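You operate a simulated robot arm through the tools that you are given. There is no shell and no other tool. Be economical: measure what you need, move in short steps, check, and stop when the job is done.

You run a simulated robot arm. Do the job below in one go: nothing can be reset, and whatever is moved stays where it is left.

JOB
Wipe the grease smudge off the fixture, clamp up again and rerun the clip check.
Fine: draw fixture clamp one back while wiping with the wiping pad; pad back, clamp home, then the check key once; it must show ALL OK.

Only the result counts: the job must be done as asked and must still hold three seconds after the hand-in. Knocking over, shifting, dropping, spilling or breaking anything else fails it.

ROBOT AND FRAMES
A 6-joint arm with a two-finger parallel gripper, fixed in place. Base frame: the origin is at the foot of the arm, x ahead of it, y to its left, z up. Readings come in cm, rad, newtons and seconds.
With the tool pointing down near the work surface it reaches from about 36 to 76 cm from the base axis. Its first joint turns from -1.152 to 1.152 rad. Payload 2.45 kg.
Tool frame: the origin (TCP) lies between the finger pads and is the grasp point; the fingertips stand 2.4 cm ahead of it; z points along the fingers, y is the line along which they close. Largest opening 6.8 cm; finger width 1.7, thickness 1; the body of the gripper, 4 by 7 cm, starts 4.1 cm behind the TCP.
Orientation is that of the tool frame in the base frame, as a unit quaternion [w, x, y, z]. With the fingers straight down and closing along the base's y, the tool's x points along the base's -x, its y along +y and its z along -z.

CONTROLS
- The arm moves only by the tool servo_tool. Its argument "rows" is a list of rows, each a list of 7 numbers: the closure in counts, from 0 (fully open) to 255 (shut), then the shift along the tool's x, y, z in units of 40 mm (1.0 is 40 mm), then the turn, a rotation vector about the tool's x, y, z in units of 5 degrees (1.0 is 5 degrees). In form: [[claw, dx, dy, dz, ax, ay, az], ...]. A call has 1 to 8 rows; each row shifts and turns the commanded pose from where the row before left it, along the tool's axes as they then stand. A call with a number of a shift or a turn outside -1 to 1 is refused whole. Rows are played at 5 a second. More than 5 cm and 0.15 rad between two rows, or a gripper value outside its range, and nothing of the call is played. A pose out of reach is approached as far as the arm can. The call stops where the force on the tool passes 50 N (or 10 N more than at its start, if that is more) or the arm is blocked; 0.2 s more then pass. Each finger travels about 10.8 cm/s and halts on what it meets, pressing with about 26 N; the grip force reading is that of the motor and also rises with nothing between the fingers. The clock runs only during rows and for 0.2 s after the last one: add rows that do not move to give the fingers time. The reply holds the time, the measured pose of the TCP, the force on the tool along the base axes, the opening and the grip force, in the units named above and with some noise.
- Cameras (640 x 400 px; columns grow to the right, rows downward): "scene" is fixed at [18.38, 43.47, 146.67]; the picture's right is [-0.52, -0.85, 0.00], its down [-0.48, 0.29, -0.83] and it looks along [0.71, -0.43, -0.56] (base axes); focal length 310 px, centre (320, 200). "wrist" rides on the gripper at [8.4, 1.1, -7.5] in the tool frame; the picture's right is [-0.13, 0.99, 0.00], its down [-0.60, -0.08, -0.79] and it looks along [-0.79, -0.10, 0.61] (tool axes); focal length 251 px, centre (320, 200). There is no depth. A picture from a camera that has moved, and an enlarged one, comes with that camera's place and axes in the base frame and with its lens.
- camera(camera): a new picture of that camera. No time passes.
- close_up(camera, box): a new picture of the part [left, top, right, bottom] of that camera's present view, enlarged. No time passes.
- job_done(): hands the job in; it is judged then, once.

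Go step by step. Nothing tells you positions but the pictures and the camera data: compare them with the known pose of the tool, close in by small moves and look again before you grip or let go. The budget is 120 turns and 84 pictures, counting those below and the enlarged ones. Unless the task says otherwise, let go and move clear before handing in, and close with one line.

The tools are called after "Emit:" as name(argument=value, ...) on one line, values as JSON. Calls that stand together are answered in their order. servo_tool: Moves the arm, as the interface text tells. Its arguments: {"type":"object","properties":{"rows":{"type":"array"}},"required":["rows"]} The other tools are called the same way: camera (camera) takes a picture; close_up (camera, box) takes an enlarged picture of a part of a camera's view; job_done () hands the job in.

At the start:

```text
t: 0.0
tool_pos: [32.26, 28.6, 128.26]
ee_rot: [0.0, 0.0, 1.0, 0.0]
wrist_force: [-0.2, 0.4, 0.4]
grip_width: 6.81
finger_force: 0.1
```

scene: 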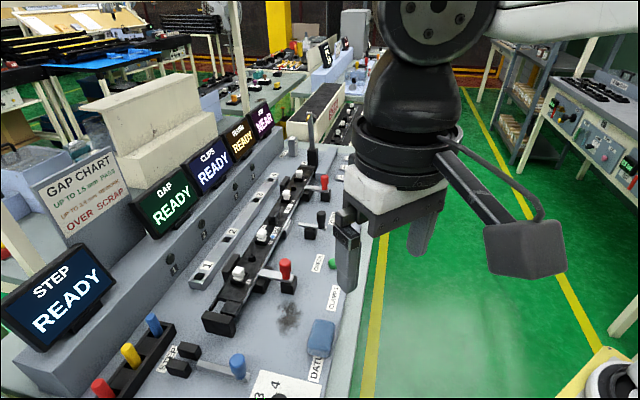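
wrist: 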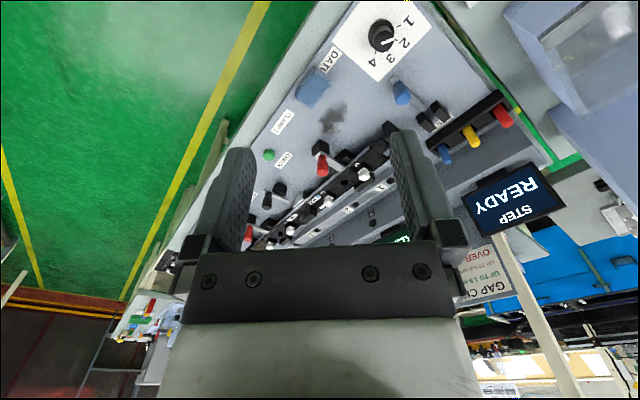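

I see a bench with a fixture, red clamp levers, a grease smudge, a blue wiping pad, keys and displays. I will enlarge the views to identify them.

Emit:
close_up(camera="scene", box=[190, 220, 370, 400])

Emit:
close_up(camera="scene", box=[180, 100, 380, 280])

Emit:
close_up(camera="wrist", box=[220, 20, 440, 240])

```text
2.22 times, centred on (280, 310) of scene
camera zoom: at [18.38, 43.47, 146.67], right [-0.52, -0.85, 0.0], down [-0.48, 0.29, -0.83], along [0.71, -0.43, -0.56], focal length 688 px, centre (409, -44)
```

zoom: 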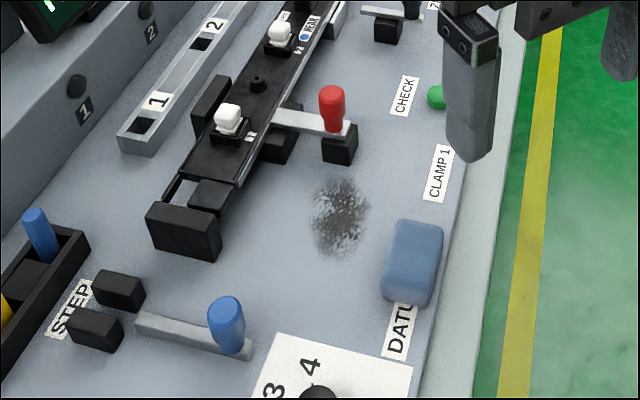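

```text
2.22 times, centred on (280, 190) of scene
camera zoom: at [18.38, 43.47, 146.67], right [-0.52, -0.85, 0.0], down [-0.48, 0.29, -0.83], along [0.71, -0.43, -0.56], focal length 688 px, centre (409, 222)
```

zoom: 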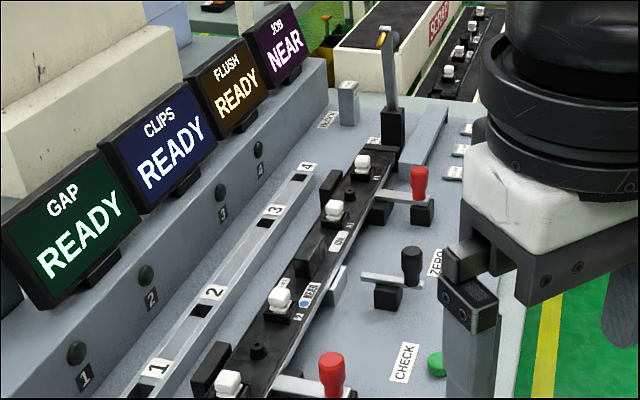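

```text
1.82 times, centred on (330, 130) of wrist
camera zoom: at [23.75, 29.56, 135.8], right [0.13, 0.99, 0.0], down [0.6, -0.08, 0.79], along [0.79, -0.1, -0.61], focal length 457 px, centre (302, 327)
```

zoom: 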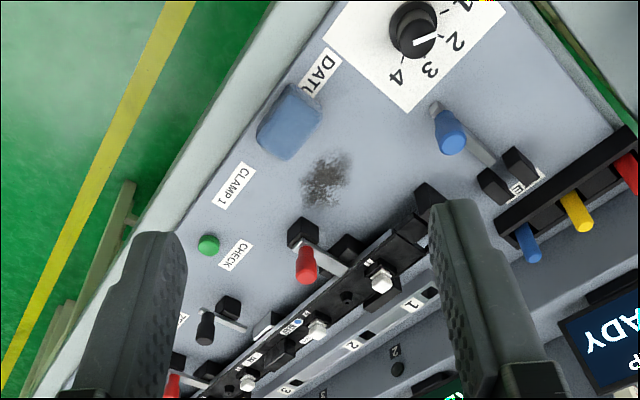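

The smudge is near (56.6, 27.9), the pad near (48, 25), the clamp one knob near (64, 24.5) and the green check key near (64, 12). I'll move in closer for a better look.

Emit:
servo_tool(rows=[[0, -0.3, 0, 1, 0, 0, 0], [0, -0.3, 0, 1, 0, 0, 0], [0, -0.3, 0, 1, 0, 0, 0], [0, -0.3, -0.2, 1, 0, 0, 0], [0, -0.3, -0.2, 0.5, 0, 0, 0], [0, 0, 0, 0, 0, 0, 0]])

Emit:
camera(camera="wrist")

Emit:
camera(camera="scene")

```text
t: 1.4
tool_pos: [38.02, 26.99, 110.2]
ee_rot: [0.0, -0.001, 1.0, 0.0]
wrist_force: [-0.7, 0.4, -0.4]
grip_width: 6.78
finger_force: 0.0
```

```text
78 pictures are left
camera wrist: at [29.55, 27.97, 117.66], right [0.13, 0.99, 0.0], down [0.6, -0.08, 0.79], along [0.79, -0.1, -0.61], focal length 251 px, centre (320, 200)
```

wrist: 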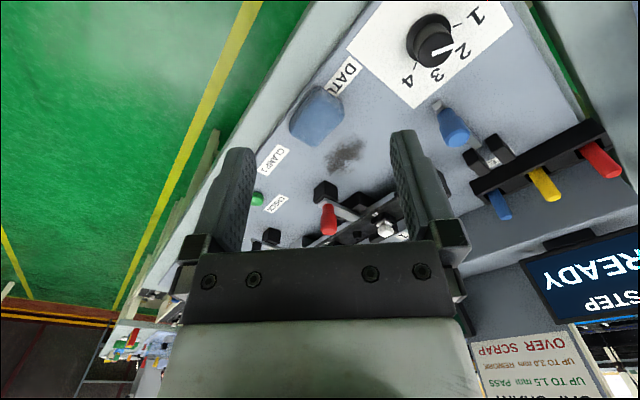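

```text
77 pictures are left
```

scene: 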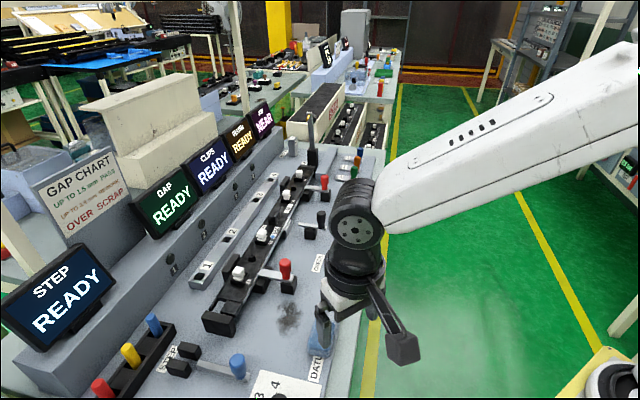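

I'll enlarge the clamp and pad in both views.

Emit:
close_up(camera="wrist", box=[240, 60, 420, 260])

Emit:
close_up(camera="scene", box=[220, 230, 340, 310])

Emit:
close_up(camera="scene", box=[280, 130, 400, 210])

```text
2.00 times, centred on (330, 160) of wrist
camera zoom: at [29.55, 27.97, 117.66], right [0.13, 0.99, 0.0], down [0.6, -0.08, 0.79], along [0.79, -0.1, -0.61], focal length 503 px, centre (300, 280)
```

zoom: 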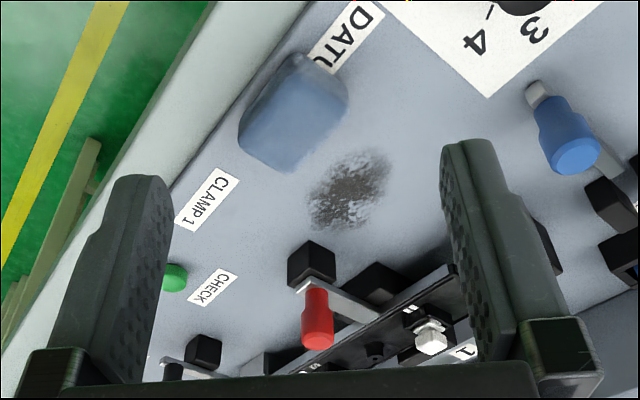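

```text
5.00 times, centred on (280, 270) of scene
camera zoom: at [18.38, 43.47, 146.67], right [-0.52, -0.85, 0.0], down [-0.48, 0.29, -0.83], along [0.71, -0.43, -0.56], focal length 1548 px, centre (520, -150)
```

zoom: 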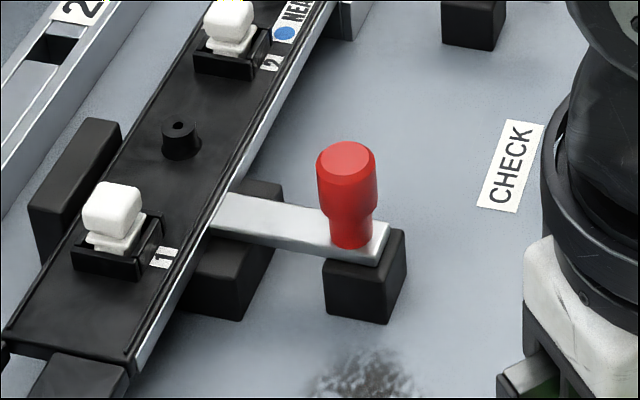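

```text
5.00 times, centred on (340, 170) of scene
camera zoom: at [18.38, 43.47, 146.67], right [-0.52, -0.85, 0.0], down [-0.48, 0.29, -0.83], along [0.71, -0.43, -0.56], focal length 1548 px, centre (220, 350)
```

zoom: 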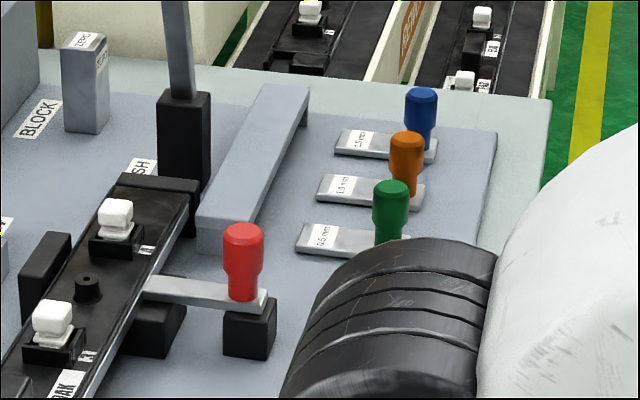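

Clamp one is a sliding bar on two blocks with a red knob, at about 45° in the base frame. I'll yaw the tool 45° to line up with the bench.

Emit:
servo_tool(rows=[[0, 0, 0, 0, 0, 0, -1], [0, 0, 0, 0, 0, 0, -1], [0, 0, 0, 0, 0, 0, -1], [0, 0, 0, 0, 0, 0, -1], [0, 0, 0, 0, 0, 0, -1], [0, 0, 0, 0, 0, 0, -1], [0, 0, 0, 0, 0, 0, -1], [0, 0, 0, 0, 0, 0, -1]])

Emit:
servo_tool(rows=[[0, 0, 0, 0, 0, 0, -1], [0, -0.52, -0.8, 0, 0, 0, 0], [0, -0.52, -0.8, 0, 0, 0, 0], [0, -0.52, -0.8, 0, 0, 0, 0], [0, -0.52, -0.8, 0, 0, 0, 0], [0, 0, -0.8, 0, 0, 0, 0], [0, 0, 0, 0, 0, 0, 0]])

Emit:
camera(camera="wrist")

Emit:
camera(camera="scene")

```text
t: 3.2
tool_pos: [38.2, 26.95, 110.26]
ee_rot: [0.0, -0.343, 0.939, 0.0]
wrist_force: [-0.7, 0.9, 0.9]
grip_width: 6.81
finger_force: 0.1
```

```text
t: 4.8
tool_pos: [55.47, 21.57, 110.19]
ee_rot: [0.0, -0.384, 0.924, -0.001]
wrist_force: [-0.6, 0.4, -0.3]
grip_width: 6.8
finger_force: 0.1
```

```text
73 pictures are left
camera wrist: at [48.78, 16.2, 117.73], right [-0.61, 0.79, 0.0], down [0.48, 0.37, 0.79], along [0.63, 0.48, -0.61], focal length 251 px, centre (320, 200)
```

wrist: 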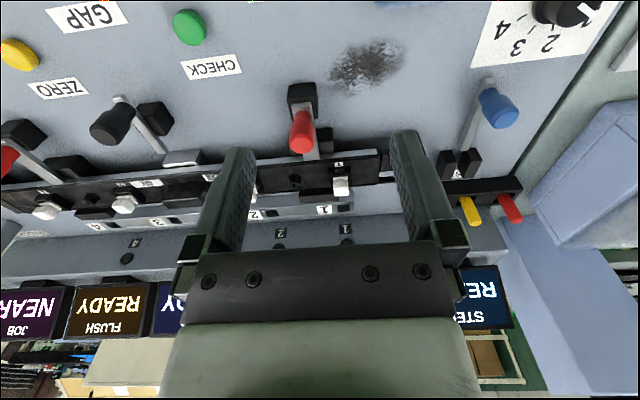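

```text
72 pictures are left
```

scene: 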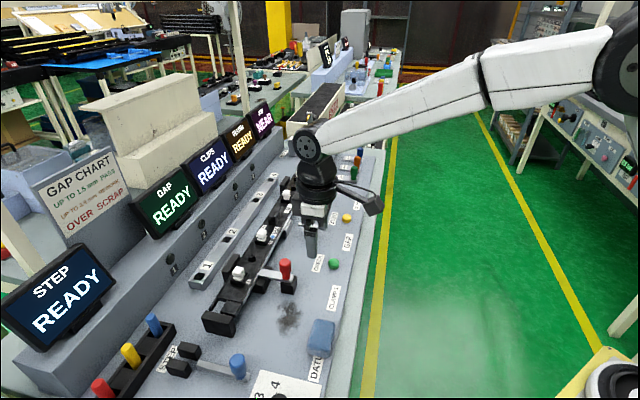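

I'll check which check key belongs to the CLIPS station, and look at the clamp up close.

Emit:
close_up(camera="scene", box=[300, 120, 400, 280])

Emit:
close_up(camera="wrist", box=[0, 0, 320, 200])

Emit:
close_up(camera="wrist", box=[230, 30, 430, 190])

```text
2.50 times, centred on (350, 200) of scene
camera zoom: at [18.38, 43.47, 146.67], right [-0.52, -0.85, 0.0], down [-0.48, 0.29, -0.83], along [0.71, -0.43, -0.56], focal length 774 px, centre (245, 200)
```

zoom: 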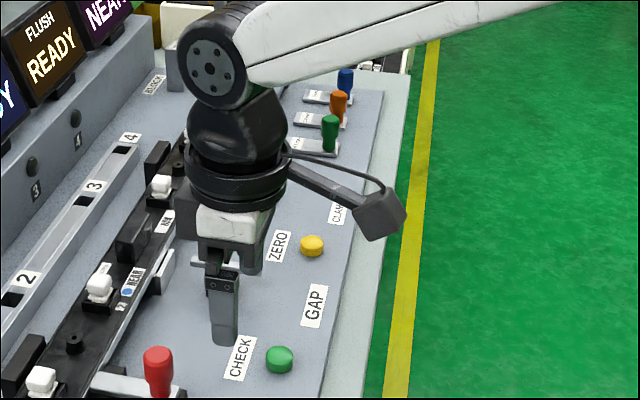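

```text
2.00 times, centred on (160, 100) of wrist
camera zoom: at [48.78, 16.2, 117.73], right [-0.61, 0.79, 0.0], down [0.48, 0.37, 0.79], along [0.63, 0.48, -0.61], focal length 503 px, centre (640, 400)
```

zoom: 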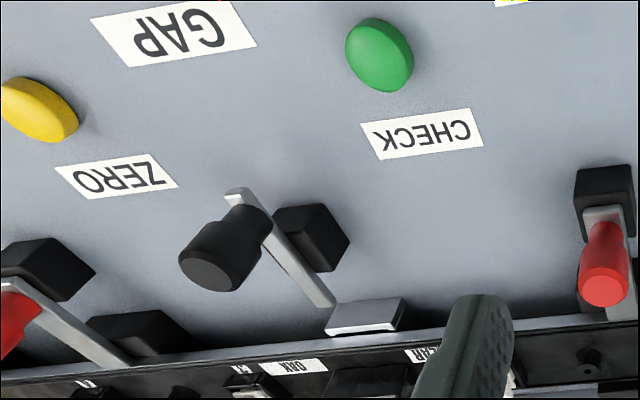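

```text
2.50 times, centred on (330, 110) of wrist
camera zoom: at [48.78, 16.2, 117.73], right [-0.61, 0.79, 0.0], down [0.48, 0.37, 0.79], along [0.63, 0.48, -0.61], focal length 629 px, centre (295, 425)
```

zoom: 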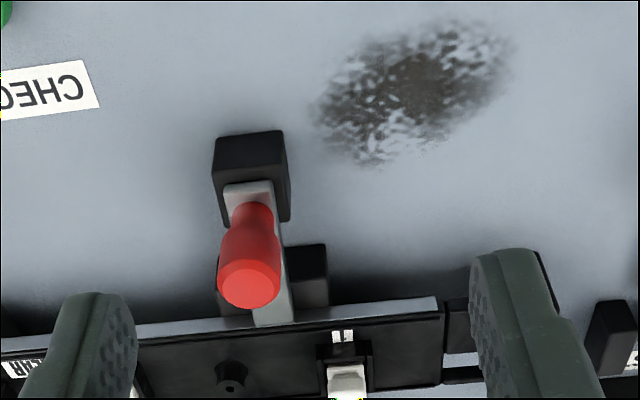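

The CHECK key is the only green one, and the rail runs exactly at 45°. I'll move above the clamp one knob at about (63.6, 25.0), whose top is near z 97.8.

Emit:
servo_tool(rows=[[0, -0.68, -0.28, 0.5, 0, 0, 0], [0, -0.68, -0.28, 0.5, 0, 0, 0], [0, -0.68, -0.27, 0.5, 0, 0, 0], [0, 0, 0, 0.6, 0, 0, 0], [0, 0, 0, 0, 0, 0, 0]])

Emit:
camera(camera="wrist")

Emit:
camera(camera="scene")

```text
t: 6.0
tool_pos: [63.63, 25.13, 101.72]
ee_rot: [0.0, -0.383, 0.924, 0.0]
wrist_force: [-0.4, 0.1, -0.2]
grip_width: 6.82
finger_force: 0.2
```

```text
68 pictures are left
camera wrist: at [56.85, 19.82, 109.25], right [-0.61, 0.79, 0.0], down [0.48, 0.37, 0.79], along [0.63, 0.48, -0.61], focal length 251 px, centre (320, 200)
```

wrist: 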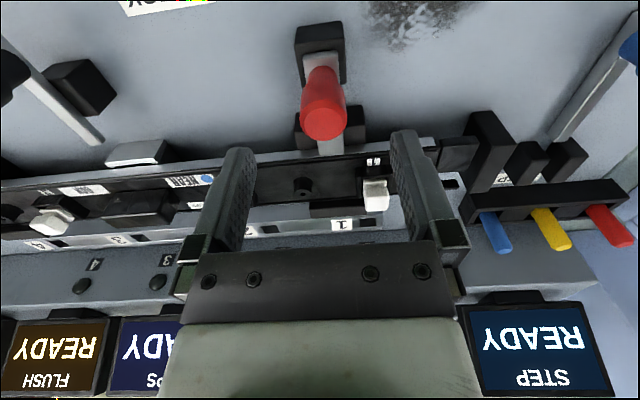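

```text
67 pictures are left
```

scene: 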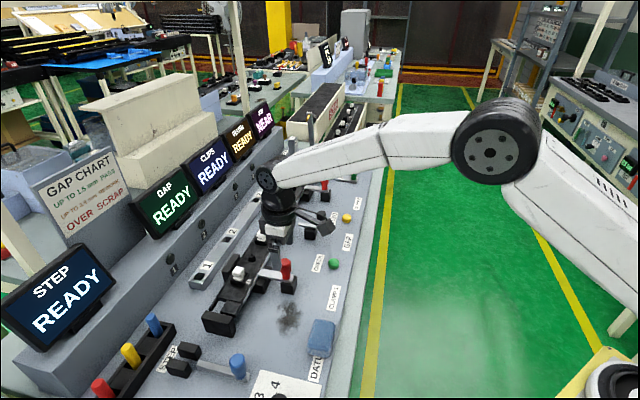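

The gripper is lined up with the knob to within about 0.4 cm. I'll descend around it and close.

Emit:
servo_tool(rows=[[0, 0.1, 0, 0.5, 0, 0, 0], [0, 0, 0, 0.5, 0, 0, 0], [0, 0, 0, 0.4, 0, 0, 0], [0, 0, 0, 0, 0, 0, 0]])

Emit:
camera(camera="wrist")

Emit:
close_up(camera="scene", box=[220, 220, 340, 300])

```text
t: 7.0
tool_pos: [63.26, 24.7, 96.09]
ee_rot: [0.001, -0.383, 0.924, 0.0]
wrist_force: [0.2, 0.4, 0.4]
grip_width: 6.8
finger_force: 0.0
```

```text
66 pictures are left
camera wrist: at [56.52, 19.46, 103.71], right [-0.61, 0.79, 0.0], down [0.48, 0.37, 0.79], along [0.63, 0.48, -0.61], focal length 251 px, centre (320, 200)
```

wrist: 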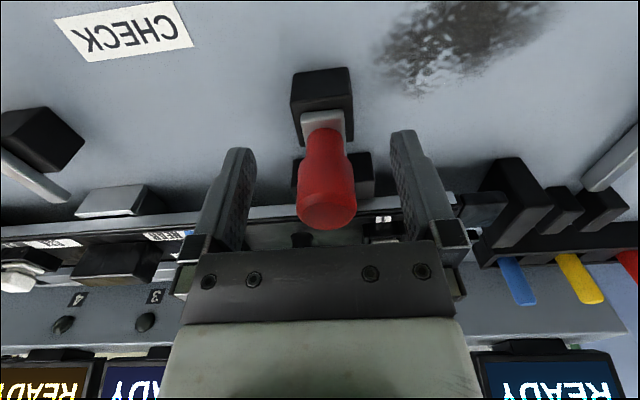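

```text
5.00 times, centred on (280, 260) of scene
camera zoom: at [18.38, 43.47, 146.67], right [-0.52, -0.85, 0.0], down [-0.48, 0.29, -0.83], along [0.71, -0.43, -0.56], focal length 1548 px, centre (520, -100)
```

zoom: 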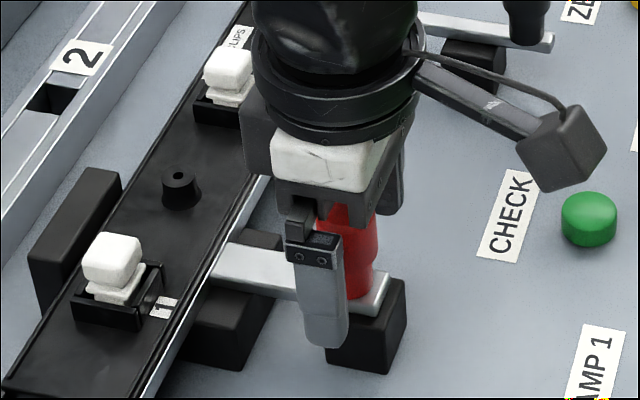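

The fingers straddle the knob, so I close now.

Emit:
servo_tool(rows=[[255, 0, 0, 0, 0, 0, 0], [255, 0, 0, 0, 0, 0, 0], [255, 0, 0, 0, 0, 0, 0]])

Emit:
camera(camera="wrist")

```text
t: 7.8
tool_pos: [63.07, 24.95, 96.17]
ee_rot: [0.0, -0.383, 0.924, 0.001]
wrist_force: [-13.6, 14.2, 0.9]
grip_width: 2.52
finger_force: 40.9
```

```text
64 pictures are left
camera wrist: at [56.4, 19.62, 103.72], right [-0.61, 0.79, 0.0], down [0.48, 0.37, 0.79], along [0.63, 0.49, -0.61], focal length 251 px, centre (320, 200)
```

wrist: 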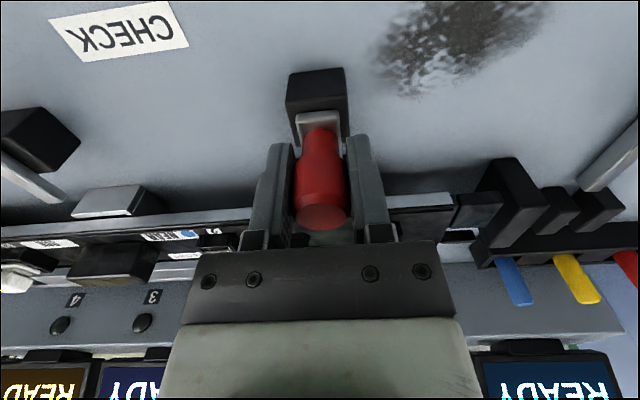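

Gripped, with some sideways load. I'll relieve that and pull the clamp back along -n in small steps.

Emit:
servo_tool(rows=[[255, 0, 0.08, 0, 0, 0, 0], [255, 0.15, 0, 0, 0, 0, 0], [255, 0.15, 0, 0, 0, 0, 0], [255, 0.15, 0, 0, 0, 0, 0], [255, 0, 0, 0, 0, 0, 0]])

Emit:
camera(camera="wrist")

Emit:
close_up(camera="scene", box=[220, 220, 340, 300])

```text
t: 9.0
tool_pos: [61.65, 23.51, 96.21]
ee_rot: [0.0, -0.382, 0.924, -0.001]
wrist_force: [9.3, -9.7, -8.8]
grip_width: 2.55
finger_force: 40.7
```

```text
63 pictures are left
camera wrist: at [54.97, 18.27, 103.71], right [-0.61, 0.79, 0.0], down [0.48, 0.37, 0.79], along [0.63, 0.48, -0.61], focal length 251 px, centre (320, 200)
```

wrist: 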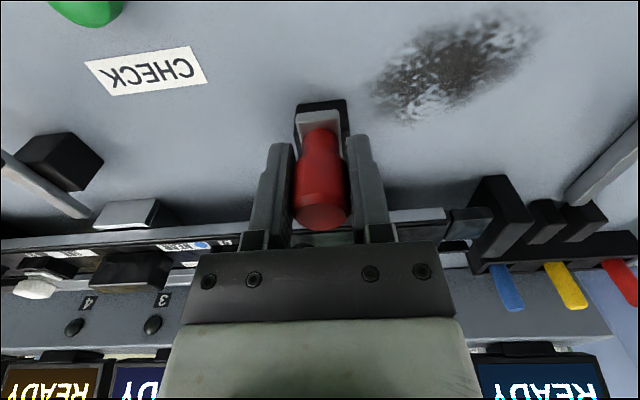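

```text
5.00 times, centred on (280, 260) of scene
camera zoom: at [18.43, 43.44, 146.67], right [-0.52, -0.85, 0.0], down [-0.48, 0.29, -0.83], along [0.71, -0.43, -0.56], focal length 1548 px, centre (520, -100)
```

zoom: 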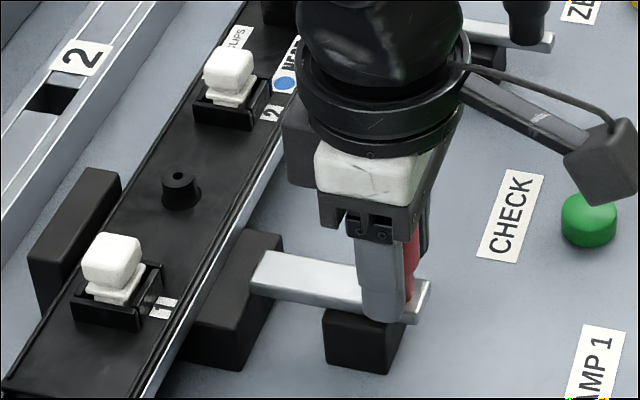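

The clamp slides, about 2 cm so far. I'll pull on gently to find its stop.

Emit:
servo_tool(rows=[[255, 0.12, -0.04, 0, 0, 0, 0], [255, 0.12, 0, 0, 0, 0, 0], [255, 0, 0, 0, 0, 0, 0]])

Emit:
close_up(camera="scene", box=[220, 220, 340, 300])

```text
t: 9.8
tool_pos: [61.18, 23.02, 96.02]
ee_rot: [0.001, -0.383, 0.924, 0.001]
wrist_force: [2.3, -0.5, -13.2]
grip_width: 2.55
finger_force: 41.3
```

```text
5.00 times, centred on (280, 260) of scene
camera zoom: at [18.41, 43.48, 146.66], right [-0.52, -0.85, 0.0], down [-0.48, 0.29, -0.83], along [0.71, -0.43, -0.56], focal length 1548 px, centre (520, -100)
```

zoom: 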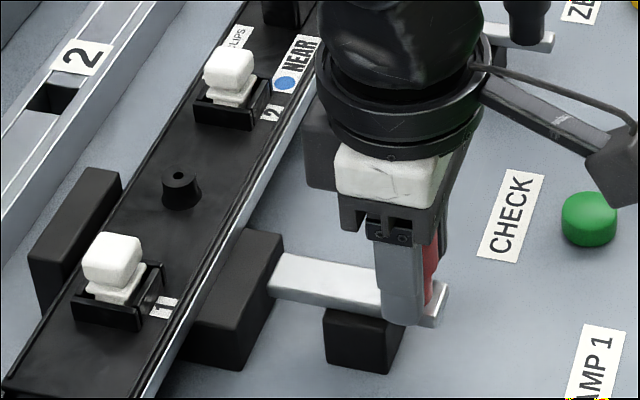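

Emit:
servo_tool(rows=[[255, 0.15, 0, 0, 0, 0, 0], [255, 0, 0, 0, 0, 0, 0]])

```text
t: 10.4
tool_pos: [60.65, 22.48, 96.14]
ee_rot: [0.0, -0.383, 0.924, 0.001]
wrist_force: [0.0, -0.5, -14.5]
grip_width: 2.54
finger_force: 41.1
```

Emit:
servo_tool(rows=[[255, 0.15, 0, 0, 0, 0, 0], [255, 0, 0, 0, 0, 0, 0]])

Emit:
camera(camera="scene")

Emit:
close_up(camera="scene", box=[220, 220, 340, 300])

```text
t: 11.0
tool_pos: [60.23, 22.15, 96.14]
ee_rot: [0.0, -0.382, 0.924, 0.001]
wrist_force: [-1.8, 2.8, -14.5]
grip_width: 2.54
finger_force: 40.9
```

```text
60 pictures are left
```

scene: 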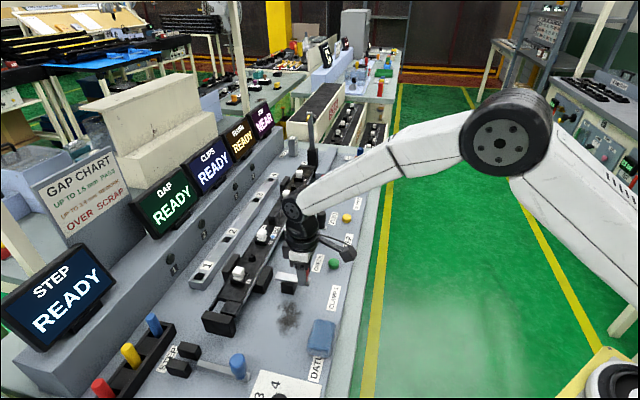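

```text
5.00 times, centred on (280, 260) of scene
camera zoom: at [18.4, 43.49, 146.66], right [-0.52, -0.85, 0.0], down [-0.48, 0.29, -0.83], along [0.71, -0.43, -0.56], focal length 1548 px, centre (520, -100)
```

zoom: 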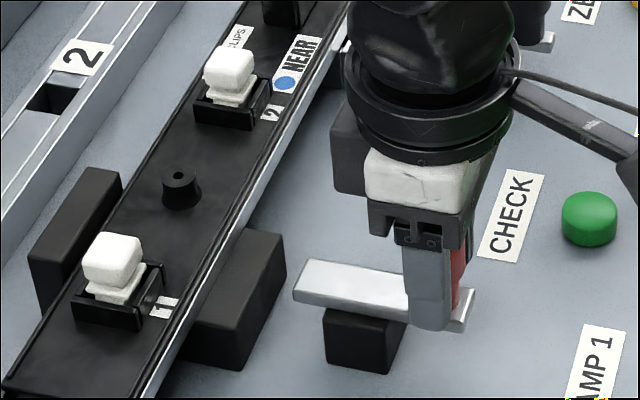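

The clamp is drawn back 4 cm. I'll relax the vertical load slightly and release, then look.

Emit:
servo_tool(rows=[[255, 0, 0, 0.03, 0, 0, 0], [255, 0, 0, 0, 0, 0, 0]])

```text
t: 11.6
tool_pos: [60.33, 22.08, 96.18]
ee_rot: [0.0, -0.383, 0.924, 0.001]
wrist_force: [-6.1, 6.2, -2.5]
grip_width: 2.54
finger_force: 40.8
```

Emit:
servo_tool(rows=[[150, 0, 0, 0, 0, 0, 0], [80, 0, 0, 0, 0, 0, 0], [0, 0, 0, 0, 0, 0, 0], [0, 0, 0, 0, 0, 0, 0], [0, 0, 0, -1, 0, 0, 0], [0, 0, 0, -0.7, 0, 0, 0], [0, 0, 0, 0, 0, 0, 0]])

Emit:
camera(camera="wrist")

Emit:
close_up(camera="scene", box=[220, 230, 380, 350])

```text
t: 13.2
tool_pos: [60.27, 21.98, 103.06]
ee_rot: [0.0, -0.382, 0.924, 0.0]
wrist_force: [-0.5, 0.3, -0.1]
grip_width: 6.84
finger_force: 0.0
```

```text
58 pictures are left
camera wrist: at [53.58, 16.66, 110.6], right [-0.61, 0.79, 0.0], down [0.48, 0.37, 0.79], along [0.63, 0.48, -0.61], focal length 251 px, centre (320, 200)
```

wrist: 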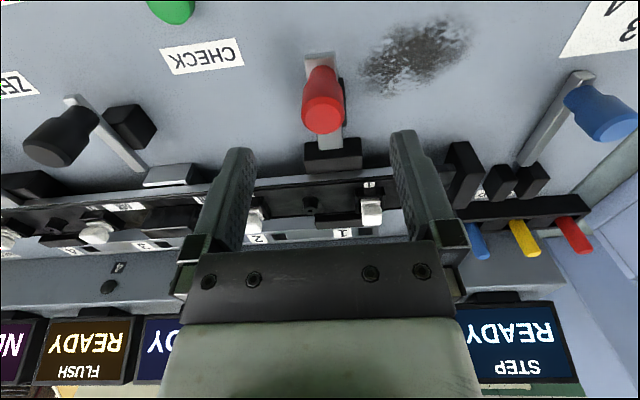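

```text
3.33 times, centred on (300, 290) of scene
camera zoom: at [18.38, 43.47, 146.67], right [-0.52, -0.85, 0.0], down [-0.48, 0.29, -0.83], along [0.71, -0.43, -0.56], focal length 1032 px, centre (387, -100)
```

zoom: 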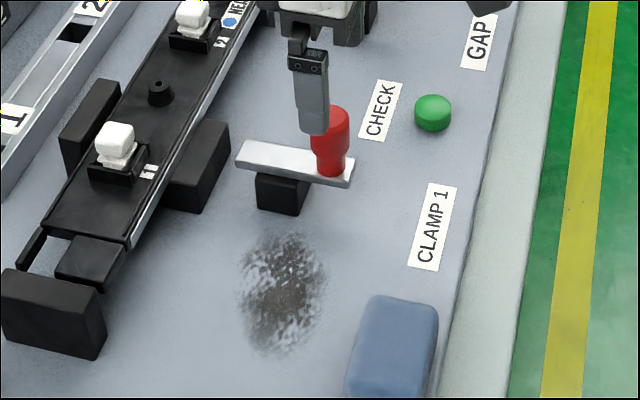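

The clamp stays back. The smudge centre is near (56.2, 28), so I now move above the pad near (48.3, 25).

Emit:
servo_tool(rows=[[0, 0.4, 0.66, -0.3, 0, 0, 0], [0, 0.4, 0.66, 0, 0, 0, 0], [0, 0.4, 0.66, 0, 0, 0, 0], [0, 0.4, 0.67, 0, 0, 0, 0], [0, 0, 0, 0, 0, 0, 0]])

Emit:
camera(camera="wrist")

Emit:
close_up(camera="scene", box=[240, 290, 360, 380])

```text
t: 14.4
tool_pos: [48.45, 24.72, 104.12]
ee_rot: [0.001, -0.382, 0.924, -0.001]
wrist_force: [0.2, -0.2, 0.7]
grip_width: 6.79
finger_force: 0.0
```

```text
56 pictures are left
camera wrist: at [41.66, 19.48, 111.73], right [-0.61, 0.79, 0.0], down [0.48, 0.37, 0.79], along [0.63, 0.48, -0.61], focal length 251 px, centre (320, 200)
```

wrist: 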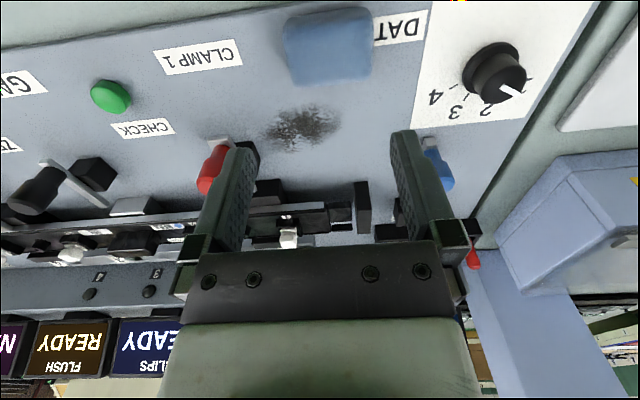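

```text
4.44 times, centred on (300, 335) of scene
camera zoom: at [18.38, 43.47, 146.67], right [-0.52, -0.85, 0.0], down [-0.48, 0.29, -0.83], along [0.71, -0.43, -0.56], focal length 1376 px, centre (409, -400)
```

zoom: 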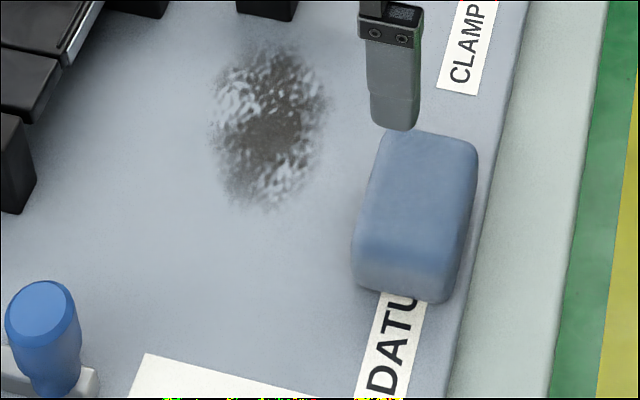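

The pad is about 6.6 cm long along the rail and 4.2 cm across, with its centre near (47.7, 24.7). I'll yaw 90° so the fingers close across its width.

Emit:
servo_tool(rows=[[0, 0, 0, 0, 0, 0, 1], [0, 0, 0, 0, 0, 0, 1], [0, 0, 0, 0, 0, 0, 1], [0, 0, 0, 0, 0, 0, 1], [0, 0, 0, 0, 0, 0, 1], [0, 0, 0, 0, 0, 0, 1], [0, 0, 0, 0, 0, 0, 1], [0, 0, 0, 0, 0, 0, 1]])

Emit:
servo_tool(rows=[[0, 0, 0, 0, 0, 0, 1], [0, 0, 0, 0, 0, 0, 1], [0, 0, 0, 0, 0, 0, 1], [0, 0, 0, 0, 0, 0, 1], [0, 0, 0, 0, 0, 0, 1], [0, 0, 0, 0, 0, 0, 1], [0, 0, 0, 0, 0, 0, 1], [0, 0, 0, 0, 0, 0, 1]])

Emit:
servo_tool(rows=[[0, 0, 0, 0, 0, 0, 1], [0, 0, 0, 0, 0, 0, 1], [0, 0, 0, 0.7, 0, 0, 0], [0, 0, 0, 0.7, 0, 0, 0], [0, 0, 0, 0, 0, 0, 0]])

Emit:
camera(camera="wrist")

Emit:
close_up(camera="scene", box=[240, 290, 360, 380])

```text
t: 16.2
tool_pos: [48.35, 24.97, 104.13]
ee_rot: [0.0, -0.043, 0.999, 0.0]
wrist_force: [0.4, 0.0, 0.6]
grip_width: 6.79
finger_force: 0.1
```

```text
t: 18.0
tool_pos: [48.46, 25.06, 104.21]
ee_rot: [0.0, 0.302, 0.953, -0.001]
wrist_force: [0.0, 0.2, 0.6]
grip_width: 6.83
finger_force: 0.0
```

```text
t: 19.2
tool_pos: [48.3, 25.07, 98.33]
ee_rot: [0.0, 0.383, 0.924, 0.001]
wrist_force: [-0.6, -1.0, -0.2]
grip_width: 6.82
finger_force: 0.1
```

```text
54 pictures are left
camera wrist: at [43.13, 31.64, 105.98], right [0.79, 0.61, 0.0], down [0.37, -0.48, 0.79], along [0.48, -0.63, -0.61], focal length 251 px, centre (320, 200)
```

wrist: 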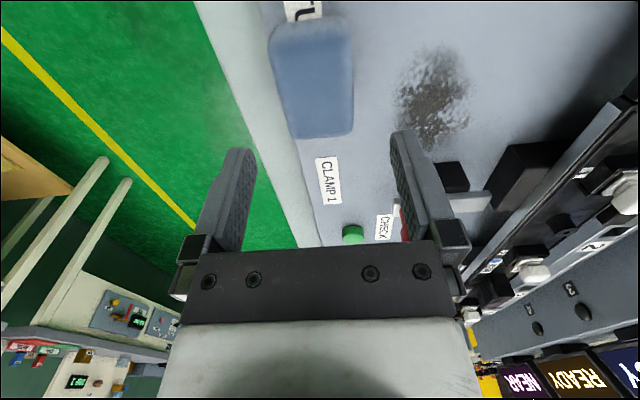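

```text
4.44 times, centred on (300, 335) of scene
camera zoom: at [18.38, 43.47, 146.67], right [-0.52, -0.85, 0.0], down [-0.48, 0.29, -0.83], along [0.71, -0.43, -0.56], focal length 1376 px, centre (409, -400)
```

zoom: 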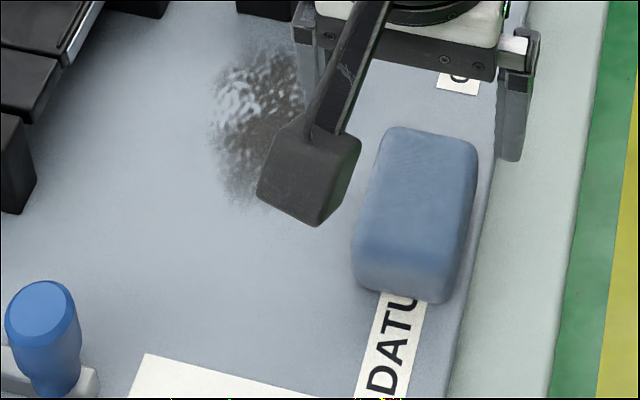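

Pad centre comes out near (47.8, 25.0), width about 4.35 cm. I'll nudge over and descend to just above the surface.

Emit:
servo_tool(rows=[[0, 0.08, -0.1, 0.4, 0, 0, 0], [0, 0, 0, 0.5, 0, 0, 0], [0, 0, 0, 0.5, 0, 0, 0], [0, 0, 0, 0.13, 0, 0, 0], [0, 0, 0, 0, 0, 0, 0]])

Emit:
camera(camera="wrist")

Emit:
close_up(camera="scene", box=[260, 280, 380, 380])

```text
t: 20.4
tool_pos: [47.96, 24.85, 92.29]
ee_rot: [0.001, 0.383, 0.924, 0.001]
wrist_force: [0.1, -0.5, -0.2]
grip_width: 6.81
finger_force: 0.0
```

```text
52 pictures are left
camera wrist: at [42.68, 31.53, 99.86], right [0.79, 0.61, 0.0], down [0.37, -0.48, 0.79], along [0.48, -0.63, -0.61], focal length 251 px, centre (320, 200)
```

wrist: 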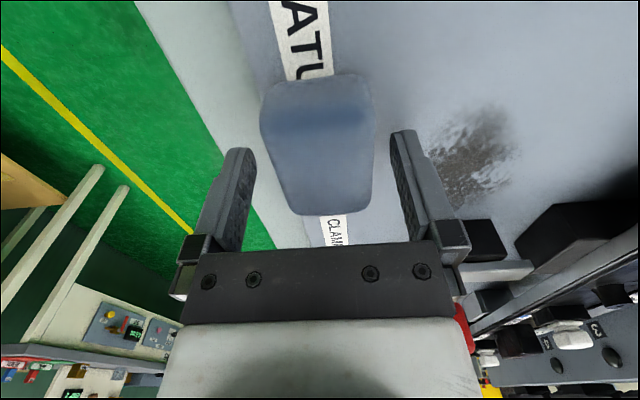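

```text
4.00 times, centred on (320, 330) of scene
camera zoom: at [18.38, 43.47, 146.67], right [-0.52, -0.85, 0.0], down [-0.48, 0.29, -0.83], along [0.71, -0.43, -0.56], focal length 1239 px, centre (320, -320)
```

zoom: 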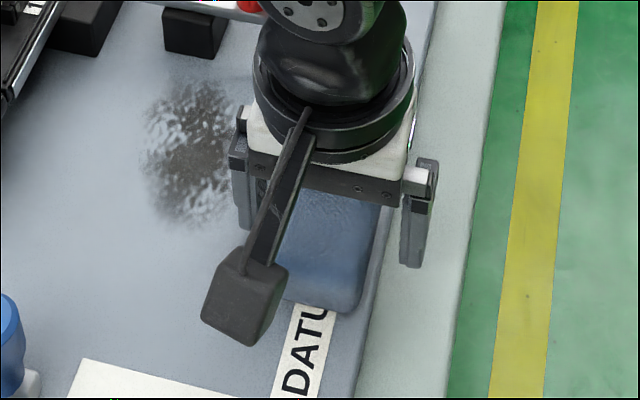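

The fingers straddle the pad, so I close on it.

Emit:
servo_tool(rows=[[255, 0, 0, 0, 0, 0, 0], [255, 0, 0, 0, 0, 0, 0], [255, 0, 0, 0, 0, 0, 0]])

Emit:
camera(camera="wrist")

```text
t: 21.2
tool_pos: [47.76, 25.04, 92.35]
ee_rot: [0.0, 0.383, 0.924, 0.0]
wrist_force: [0.5, 0.5, 0.7]
grip_width: 4.39
finger_force: 25.5
```

```text
50 pictures are left
camera wrist: at [42.67, 31.53, 99.88], right [0.79, 0.61, 0.0], down [0.37, -0.48, 0.79], along [0.48, -0.63, -0.61], focal length 251 px, centre (320, 200)
```

wrist: 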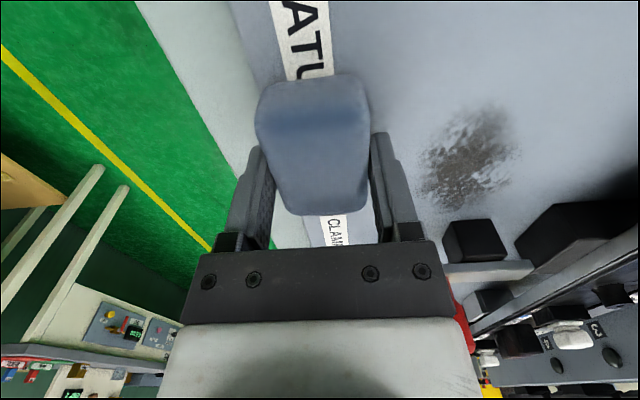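

Pad held at 4.39 cm. I'll lift it, carry it over the smudge, and look before lowering.

Emit:
servo_tool(rows=[[255, 0, 0, -0.4, 0, 0, 0], [255, 0, 0, -0.4, 0, 0, 0], [255, -0.27, 0.66, 0, 0, 0, 0], [255, -0.27, 0.67, 0, 0, 0, 0], [255, -0.28, 0.67, 0, 0, 0, 0], [255, 0, 0, 0, 0, 0, 0]])

Emit:
camera(camera="wrist")

Emit:
close_up(camera="scene", box=[220, 240, 360, 360])

```text
t: 22.6
tool_pos: [55.78, 28.19, 95.53]
ee_rot: [0.0, 0.383, 0.924, 0.001]
wrist_force: [0.2, -0.9, 1.0]
grip_width: 4.42
finger_force: 25.8
```

```text
49 pictures are left
camera wrist: at [50.57, 34.76, 103.17], right [0.79, 0.61, 0.0], down [0.37, -0.48, 0.79], along [0.48, -0.63, -0.61], focal length 251 px, centre (320, 200)
```

wrist: 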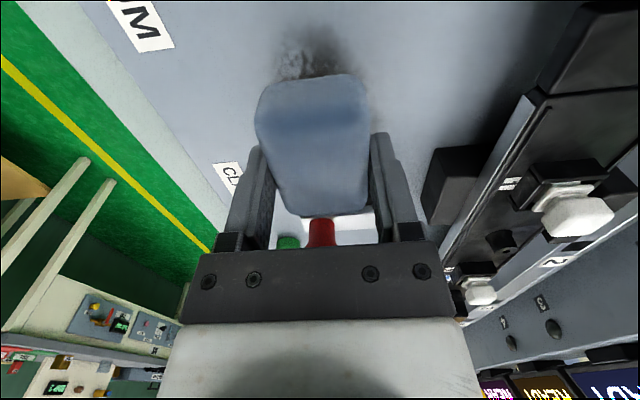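

```text
3.33 times, centred on (290, 300) of scene
camera zoom: at [18.38, 43.47, 146.67], right [-0.52, -0.85, 0.0], down [-0.48, 0.29, -0.83], along [0.71, -0.43, -0.56], focal length 1032 px, centre (420, -133)
```

zoom: 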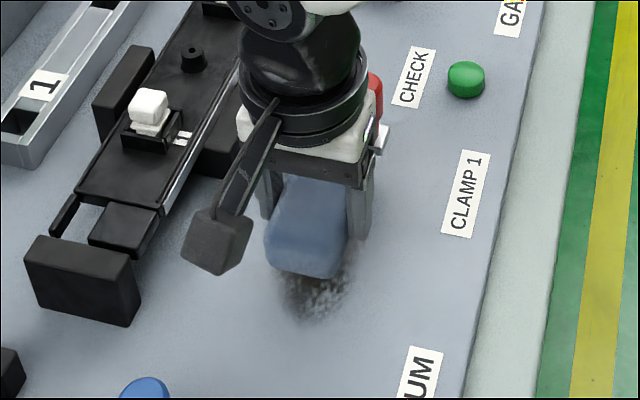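

Clear all round. I'll lower until the pad presses lightly on the surface.

Emit:
servo_tool(rows=[[255, 0, 0, 0.4, 0, 0, 0], [255, 0, 0, 0.35, 0, 0, 0], [255, 0, 0, 0.07, 0, 0, 0], [255, 0, 0, 0, 0, 0, 0]])

```text
t: 23.6
tool_pos: [55.81, 28.19, 92.51]
ee_rot: [0.0, 0.383, 0.924, 0.0]
wrist_force: [0.2, -0.7, 0.2]
grip_width: 4.41
finger_force: 26.1
```

Emit:
servo_tool(rows=[[255, 0, 0, 0.05, 0, 0, 0], [255, 0, 0, 0.03, 0, 0, 0], [255, 0, 0, 0, 0, 0, 0]])

```text
t: 24.4
tool_pos: [55.8, 28.3, 92.22]
ee_rot: [0.001, 0.383, 0.924, 0.001]
wrist_force: [-6.3, -6.9, 29.5]
grip_width: 4.41
finger_force: 26.6
```

The pad presses at about 30 N. I'll ease it a little and wipe back and forth over the smudge.

Emit:
servo_tool(rows=[[255, 0, 0, -0.015, 0, 0, 0], [255, 0, 0.2, 0, 0, 0, 0], [255, 0, 0.2, 0, 0, 0, 0], [255, 0, -0.25, 0, 0, 0, 0], [255, 0, -0.25, 0, 0, 0, 0], [255, 0, -0.25, 0, 0, 0, 0], [255, 0, 0, 0, 0, 0, 0]])

```text
t: 26.0
tool_pos: [54.97, 27.66, 92.25]
ee_rot: [0.003, 0.382, 0.924, 0.004]
wrist_force: [8.5, 7.6, 22.8]
grip_width: 4.42
finger_force: 26.2
```

Emit:
servo_tool(rows=[[255, 0.25, 0, 0, 0, 0, 0], [255, 0.25, 0, 0, 0, 0, 0], [255, 0, 0.25, 0, 0, 0, 0], [255, 0, 0.25, 0, 0, 0, 0], [255, -0.25, 0.1, 0, 0, 0, 0], [255, -0.25, 0, 0, 0, 0, 0], [255, -0.25, 0, 0, 0, 0, 0], [255, 0, 0, 0, 0, 0, 0]])

Emit:
camera(camera="wrist")

Emit:
close_up(camera="scene", box=[220, 240, 360, 360])

```text
t: 27.8
tool_pos: [57.29, 28.42, 92.13]
ee_rot: [0.002, 0.382, 0.924, 0.003]
wrist_force: [-5.3, 10.0, 25.2]
grip_width: 4.43
finger_force: 26.2
```

```text
47 pictures are left
camera wrist: at [52.01, 35.0, 99.68], right [0.79, 0.61, 0.0], down [0.37, -0.48, 0.79], along [0.49, -0.63, -0.61], focal length 251 px, centre (320, 200)
```

wrist: 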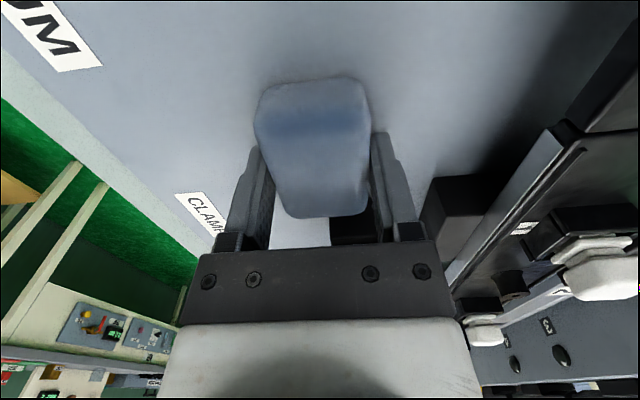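

```text
3.33 times, centred on (290, 300) of scene
camera zoom: at [18.32, 43.47, 146.68], right [-0.52, -0.85, 0.0], down [-0.48, 0.29, -0.83], along [0.71, -0.43, -0.56], focal length 1032 px, centre (420, -133)
```

zoom: 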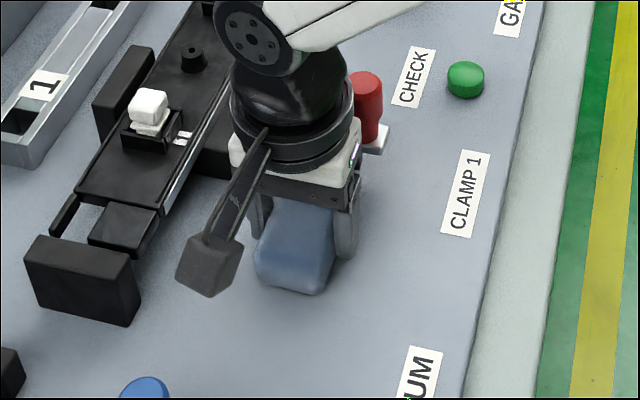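

The smudge looks mostly gone. One more pass near the clamp side, then I'll lift and check.

Emit:
servo_tool(rows=[[255, -0.12, -0.15, 0, 0, 0, 0], [255, 0, -0.25, 0, 0, 0, 0], [255, 0, -0.25, 0, 0, 0, 0], [255, 0.25, 0, 0, 0, 0, 0], [255, 0, 0, -0.5, 0, 0, 0], [255, 0.8, 0, -0.5, 0, 0, 0], [255, 0.8, -0.4, 0, 0, 0, 0], [255, 0, 0, 0, 0, 0, 0]])

Emit:
camera(camera="wrist")

Emit:
close_up(camera="scene", box=[220, 240, 360, 360])

```text
t: 29.6
tool_pos: [49.31, 30.09, 96.12]
ee_rot: [0.001, 0.382, 0.924, 0.0]
wrist_force: [-0.4, -0.5, -0.4]
grip_width: 4.42
finger_force: 26.2
```

```text
45 pictures are left
camera wrist: at [44.11, 36.66, 103.61], right [0.79, 0.61, 0.0], down [0.37, -0.48, 0.79], along [0.48, -0.63, -0.61], focal length 251 px, centre (320, 200)
```

wrist: 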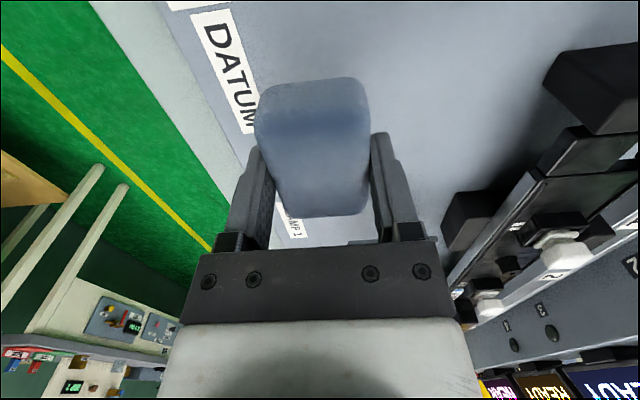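

```text
3.33 times, centred on (290, 300) of scene
camera zoom: at [18.38, 43.47, 146.67], right [-0.52, -0.85, 0.0], down [-0.48, 0.29, -0.83], along [0.71, -0.43, -0.56], focal length 1032 px, centre (420, -133)
```

zoom: 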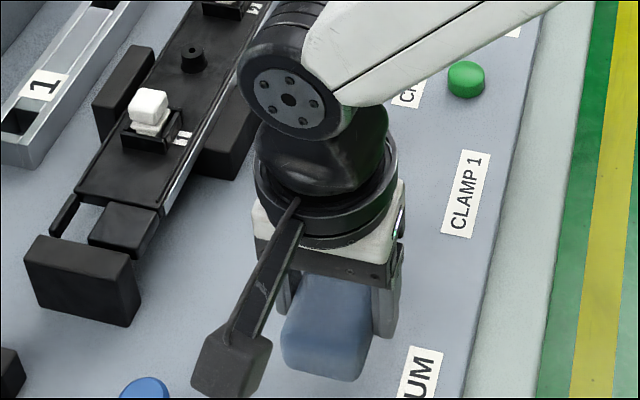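

The surface looks clean from here. I'll return the pad to its original place at TCP (47.8, 25.0).

Emit:
servo_tool(rows=[[255, -0.31, -0.58, 0, 0, 0, 0], [255, -0.31, -0.57, 0, 0, 0, 0], [255, 0, 0, 0, 0, 0, 0]])

Emit:
close_up(camera="scene", box=[220, 240, 360, 360])

```text
t: 30.4
tool_pos: [47.82, 25.03, 95.94]
ee_rot: [-0.001, 0.383, 0.924, 0.0]
wrist_force: [0.0, -0.8, -0.6]
grip_width: 4.42
finger_force: 25.7
```

```text
3.33 times, centred on (290, 300) of scene
camera zoom: at [18.38, 43.47, 146.67], right [-0.52, -0.85, 0.0], down [-0.48, 0.29, -0.83], along [0.71, -0.43, -0.56], focal length 1032 px, centre (420, -133)
```

zoom: 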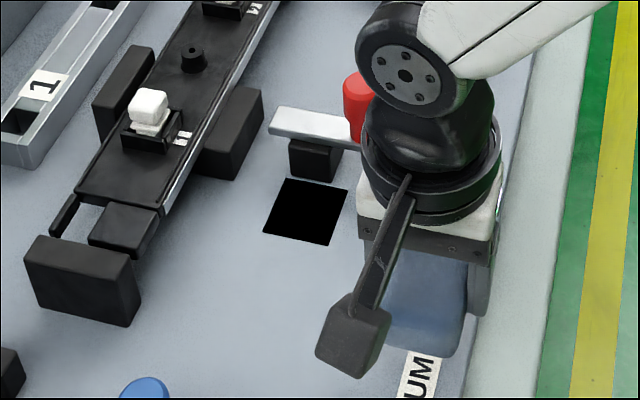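

A black square now appears where the smudge was. I'll set the pad down first and then examine it.

Emit:
servo_tool(rows=[[255, 0, 0, 0.5, 0, 0, 0], [255, 0, 0, 0.35, 0, 0, 0], [255, 0, 0, 0.04, 0, 0, 0], [255, 0, 0, 0, 0, 0, 0]])

Emit:
camera(camera="scene")

Emit:
camera(camera="wrist")

```text
t: 31.4
tool_pos: [47.86, 25.25, 92.56]
ee_rot: [0.0, 0.382, 0.924, 0.0]
wrist_force: [0.0, 0.4, 0.0]
grip_width: 4.41
finger_force: 25.9
```

```text
42 pictures are left
```

scene: 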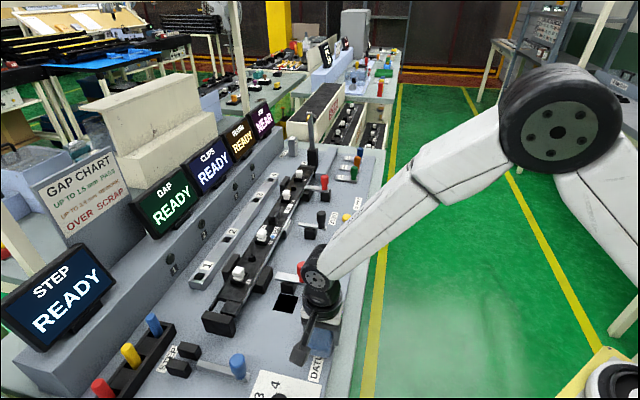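

```text
41 pictures are left
camera wrist: at [42.6, 31.78, 100.09], right [0.79, 0.61, 0.0], down [0.37, -0.48, 0.79], along [0.48, -0.63, -0.61], focal length 251 px, centre (320, 200)
```

wrist: 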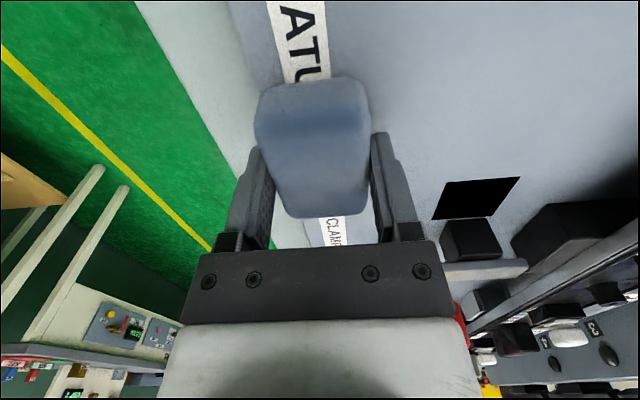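

Emit:
close_up(camera="scene", box=[255, 270, 325, 330])

Emit:
close_up(camera="wrist", box=[400, 140, 560, 260])

```text
6.67 times, centred on (290, 300) of scene
camera zoom: at [18.38, 43.47, 146.67], right [-0.52, -0.85, 0.0], down [-0.48, 0.29, -0.83], along [0.71, -0.43, -0.56], focal length 2064 px, centre (520, -467)
```

zoom: 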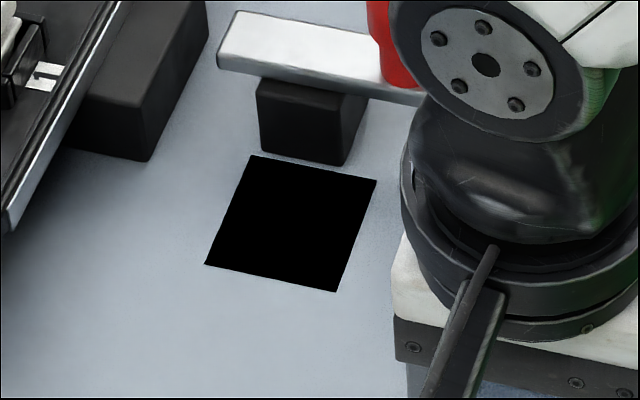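

```text
3.33 times, centred on (480, 200) of wrist
camera zoom: at [42.6, 31.78, 100.09], right [0.79, 0.61, 0.0], down [0.37, -0.48, 0.79], along [0.48, -0.63, -0.61], focal length 838 px, centre (-213, 200)
```

zoom: 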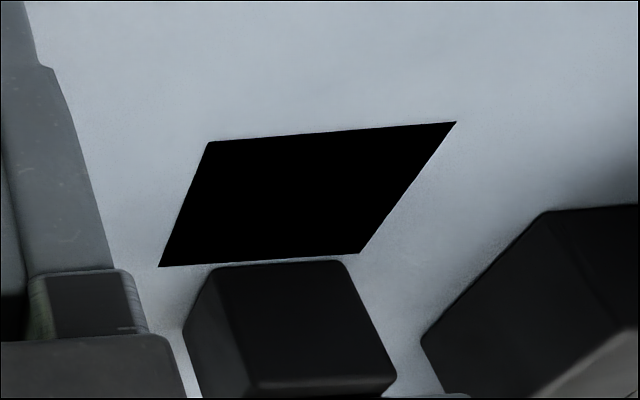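

A flat black square about 4.6 cm wide covers s 20.9–25.5, beside the clamp block. It was not there before, so it may be leftover smudge. The pad is still in hand, so I'll wipe that spot again.

Emit:
servo_tool(rows=[[255, 0, 0, -0.5, 0, 0, 0], [255, 0, 0, -0.4, 0, 0, 0], [255, -0.45, 0.73, 0, 0, 0, 0], [255, -0.45, 0.73, 0, 0, 0, 0], [255, -0.45, 0.74, 0, 0, 0, 0], [255, 0, 0, 0.5, 0, 0, 0], [255, 0, 0, 0.35, 0, 0, 0], [255, 0, 0, 0, 0, 0, 0]])

Emit:
close_up(camera="scene", box=[220, 240, 360, 360])

```text
t: 33.2
tool_pos: [58.02, 27.8, 92.72]
ee_rot: [0.001, 0.382, 0.924, 0.001]
wrist_force: [0.0, -0.3, -0.1]
grip_width: 4.4
finger_force: 26.3
```

```text
3.33 times, centred on (290, 300) of scene
camera zoom: at [18.38, 43.47, 146.67], right [-0.52, -0.85, 0.0], down [-0.48, 0.29, -0.83], along [0.71, -0.43, -0.56], focal length 1032 px, centre (420, -133)
```

zoom: 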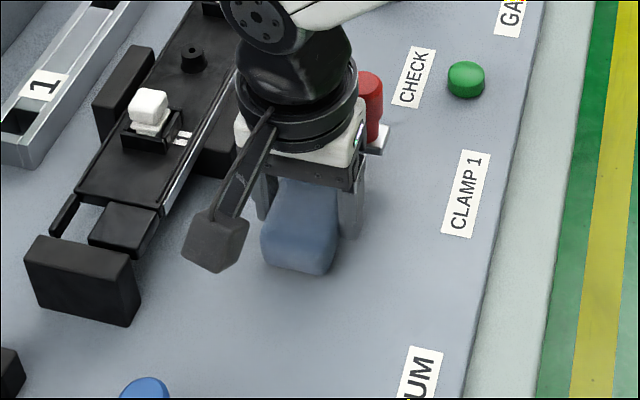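

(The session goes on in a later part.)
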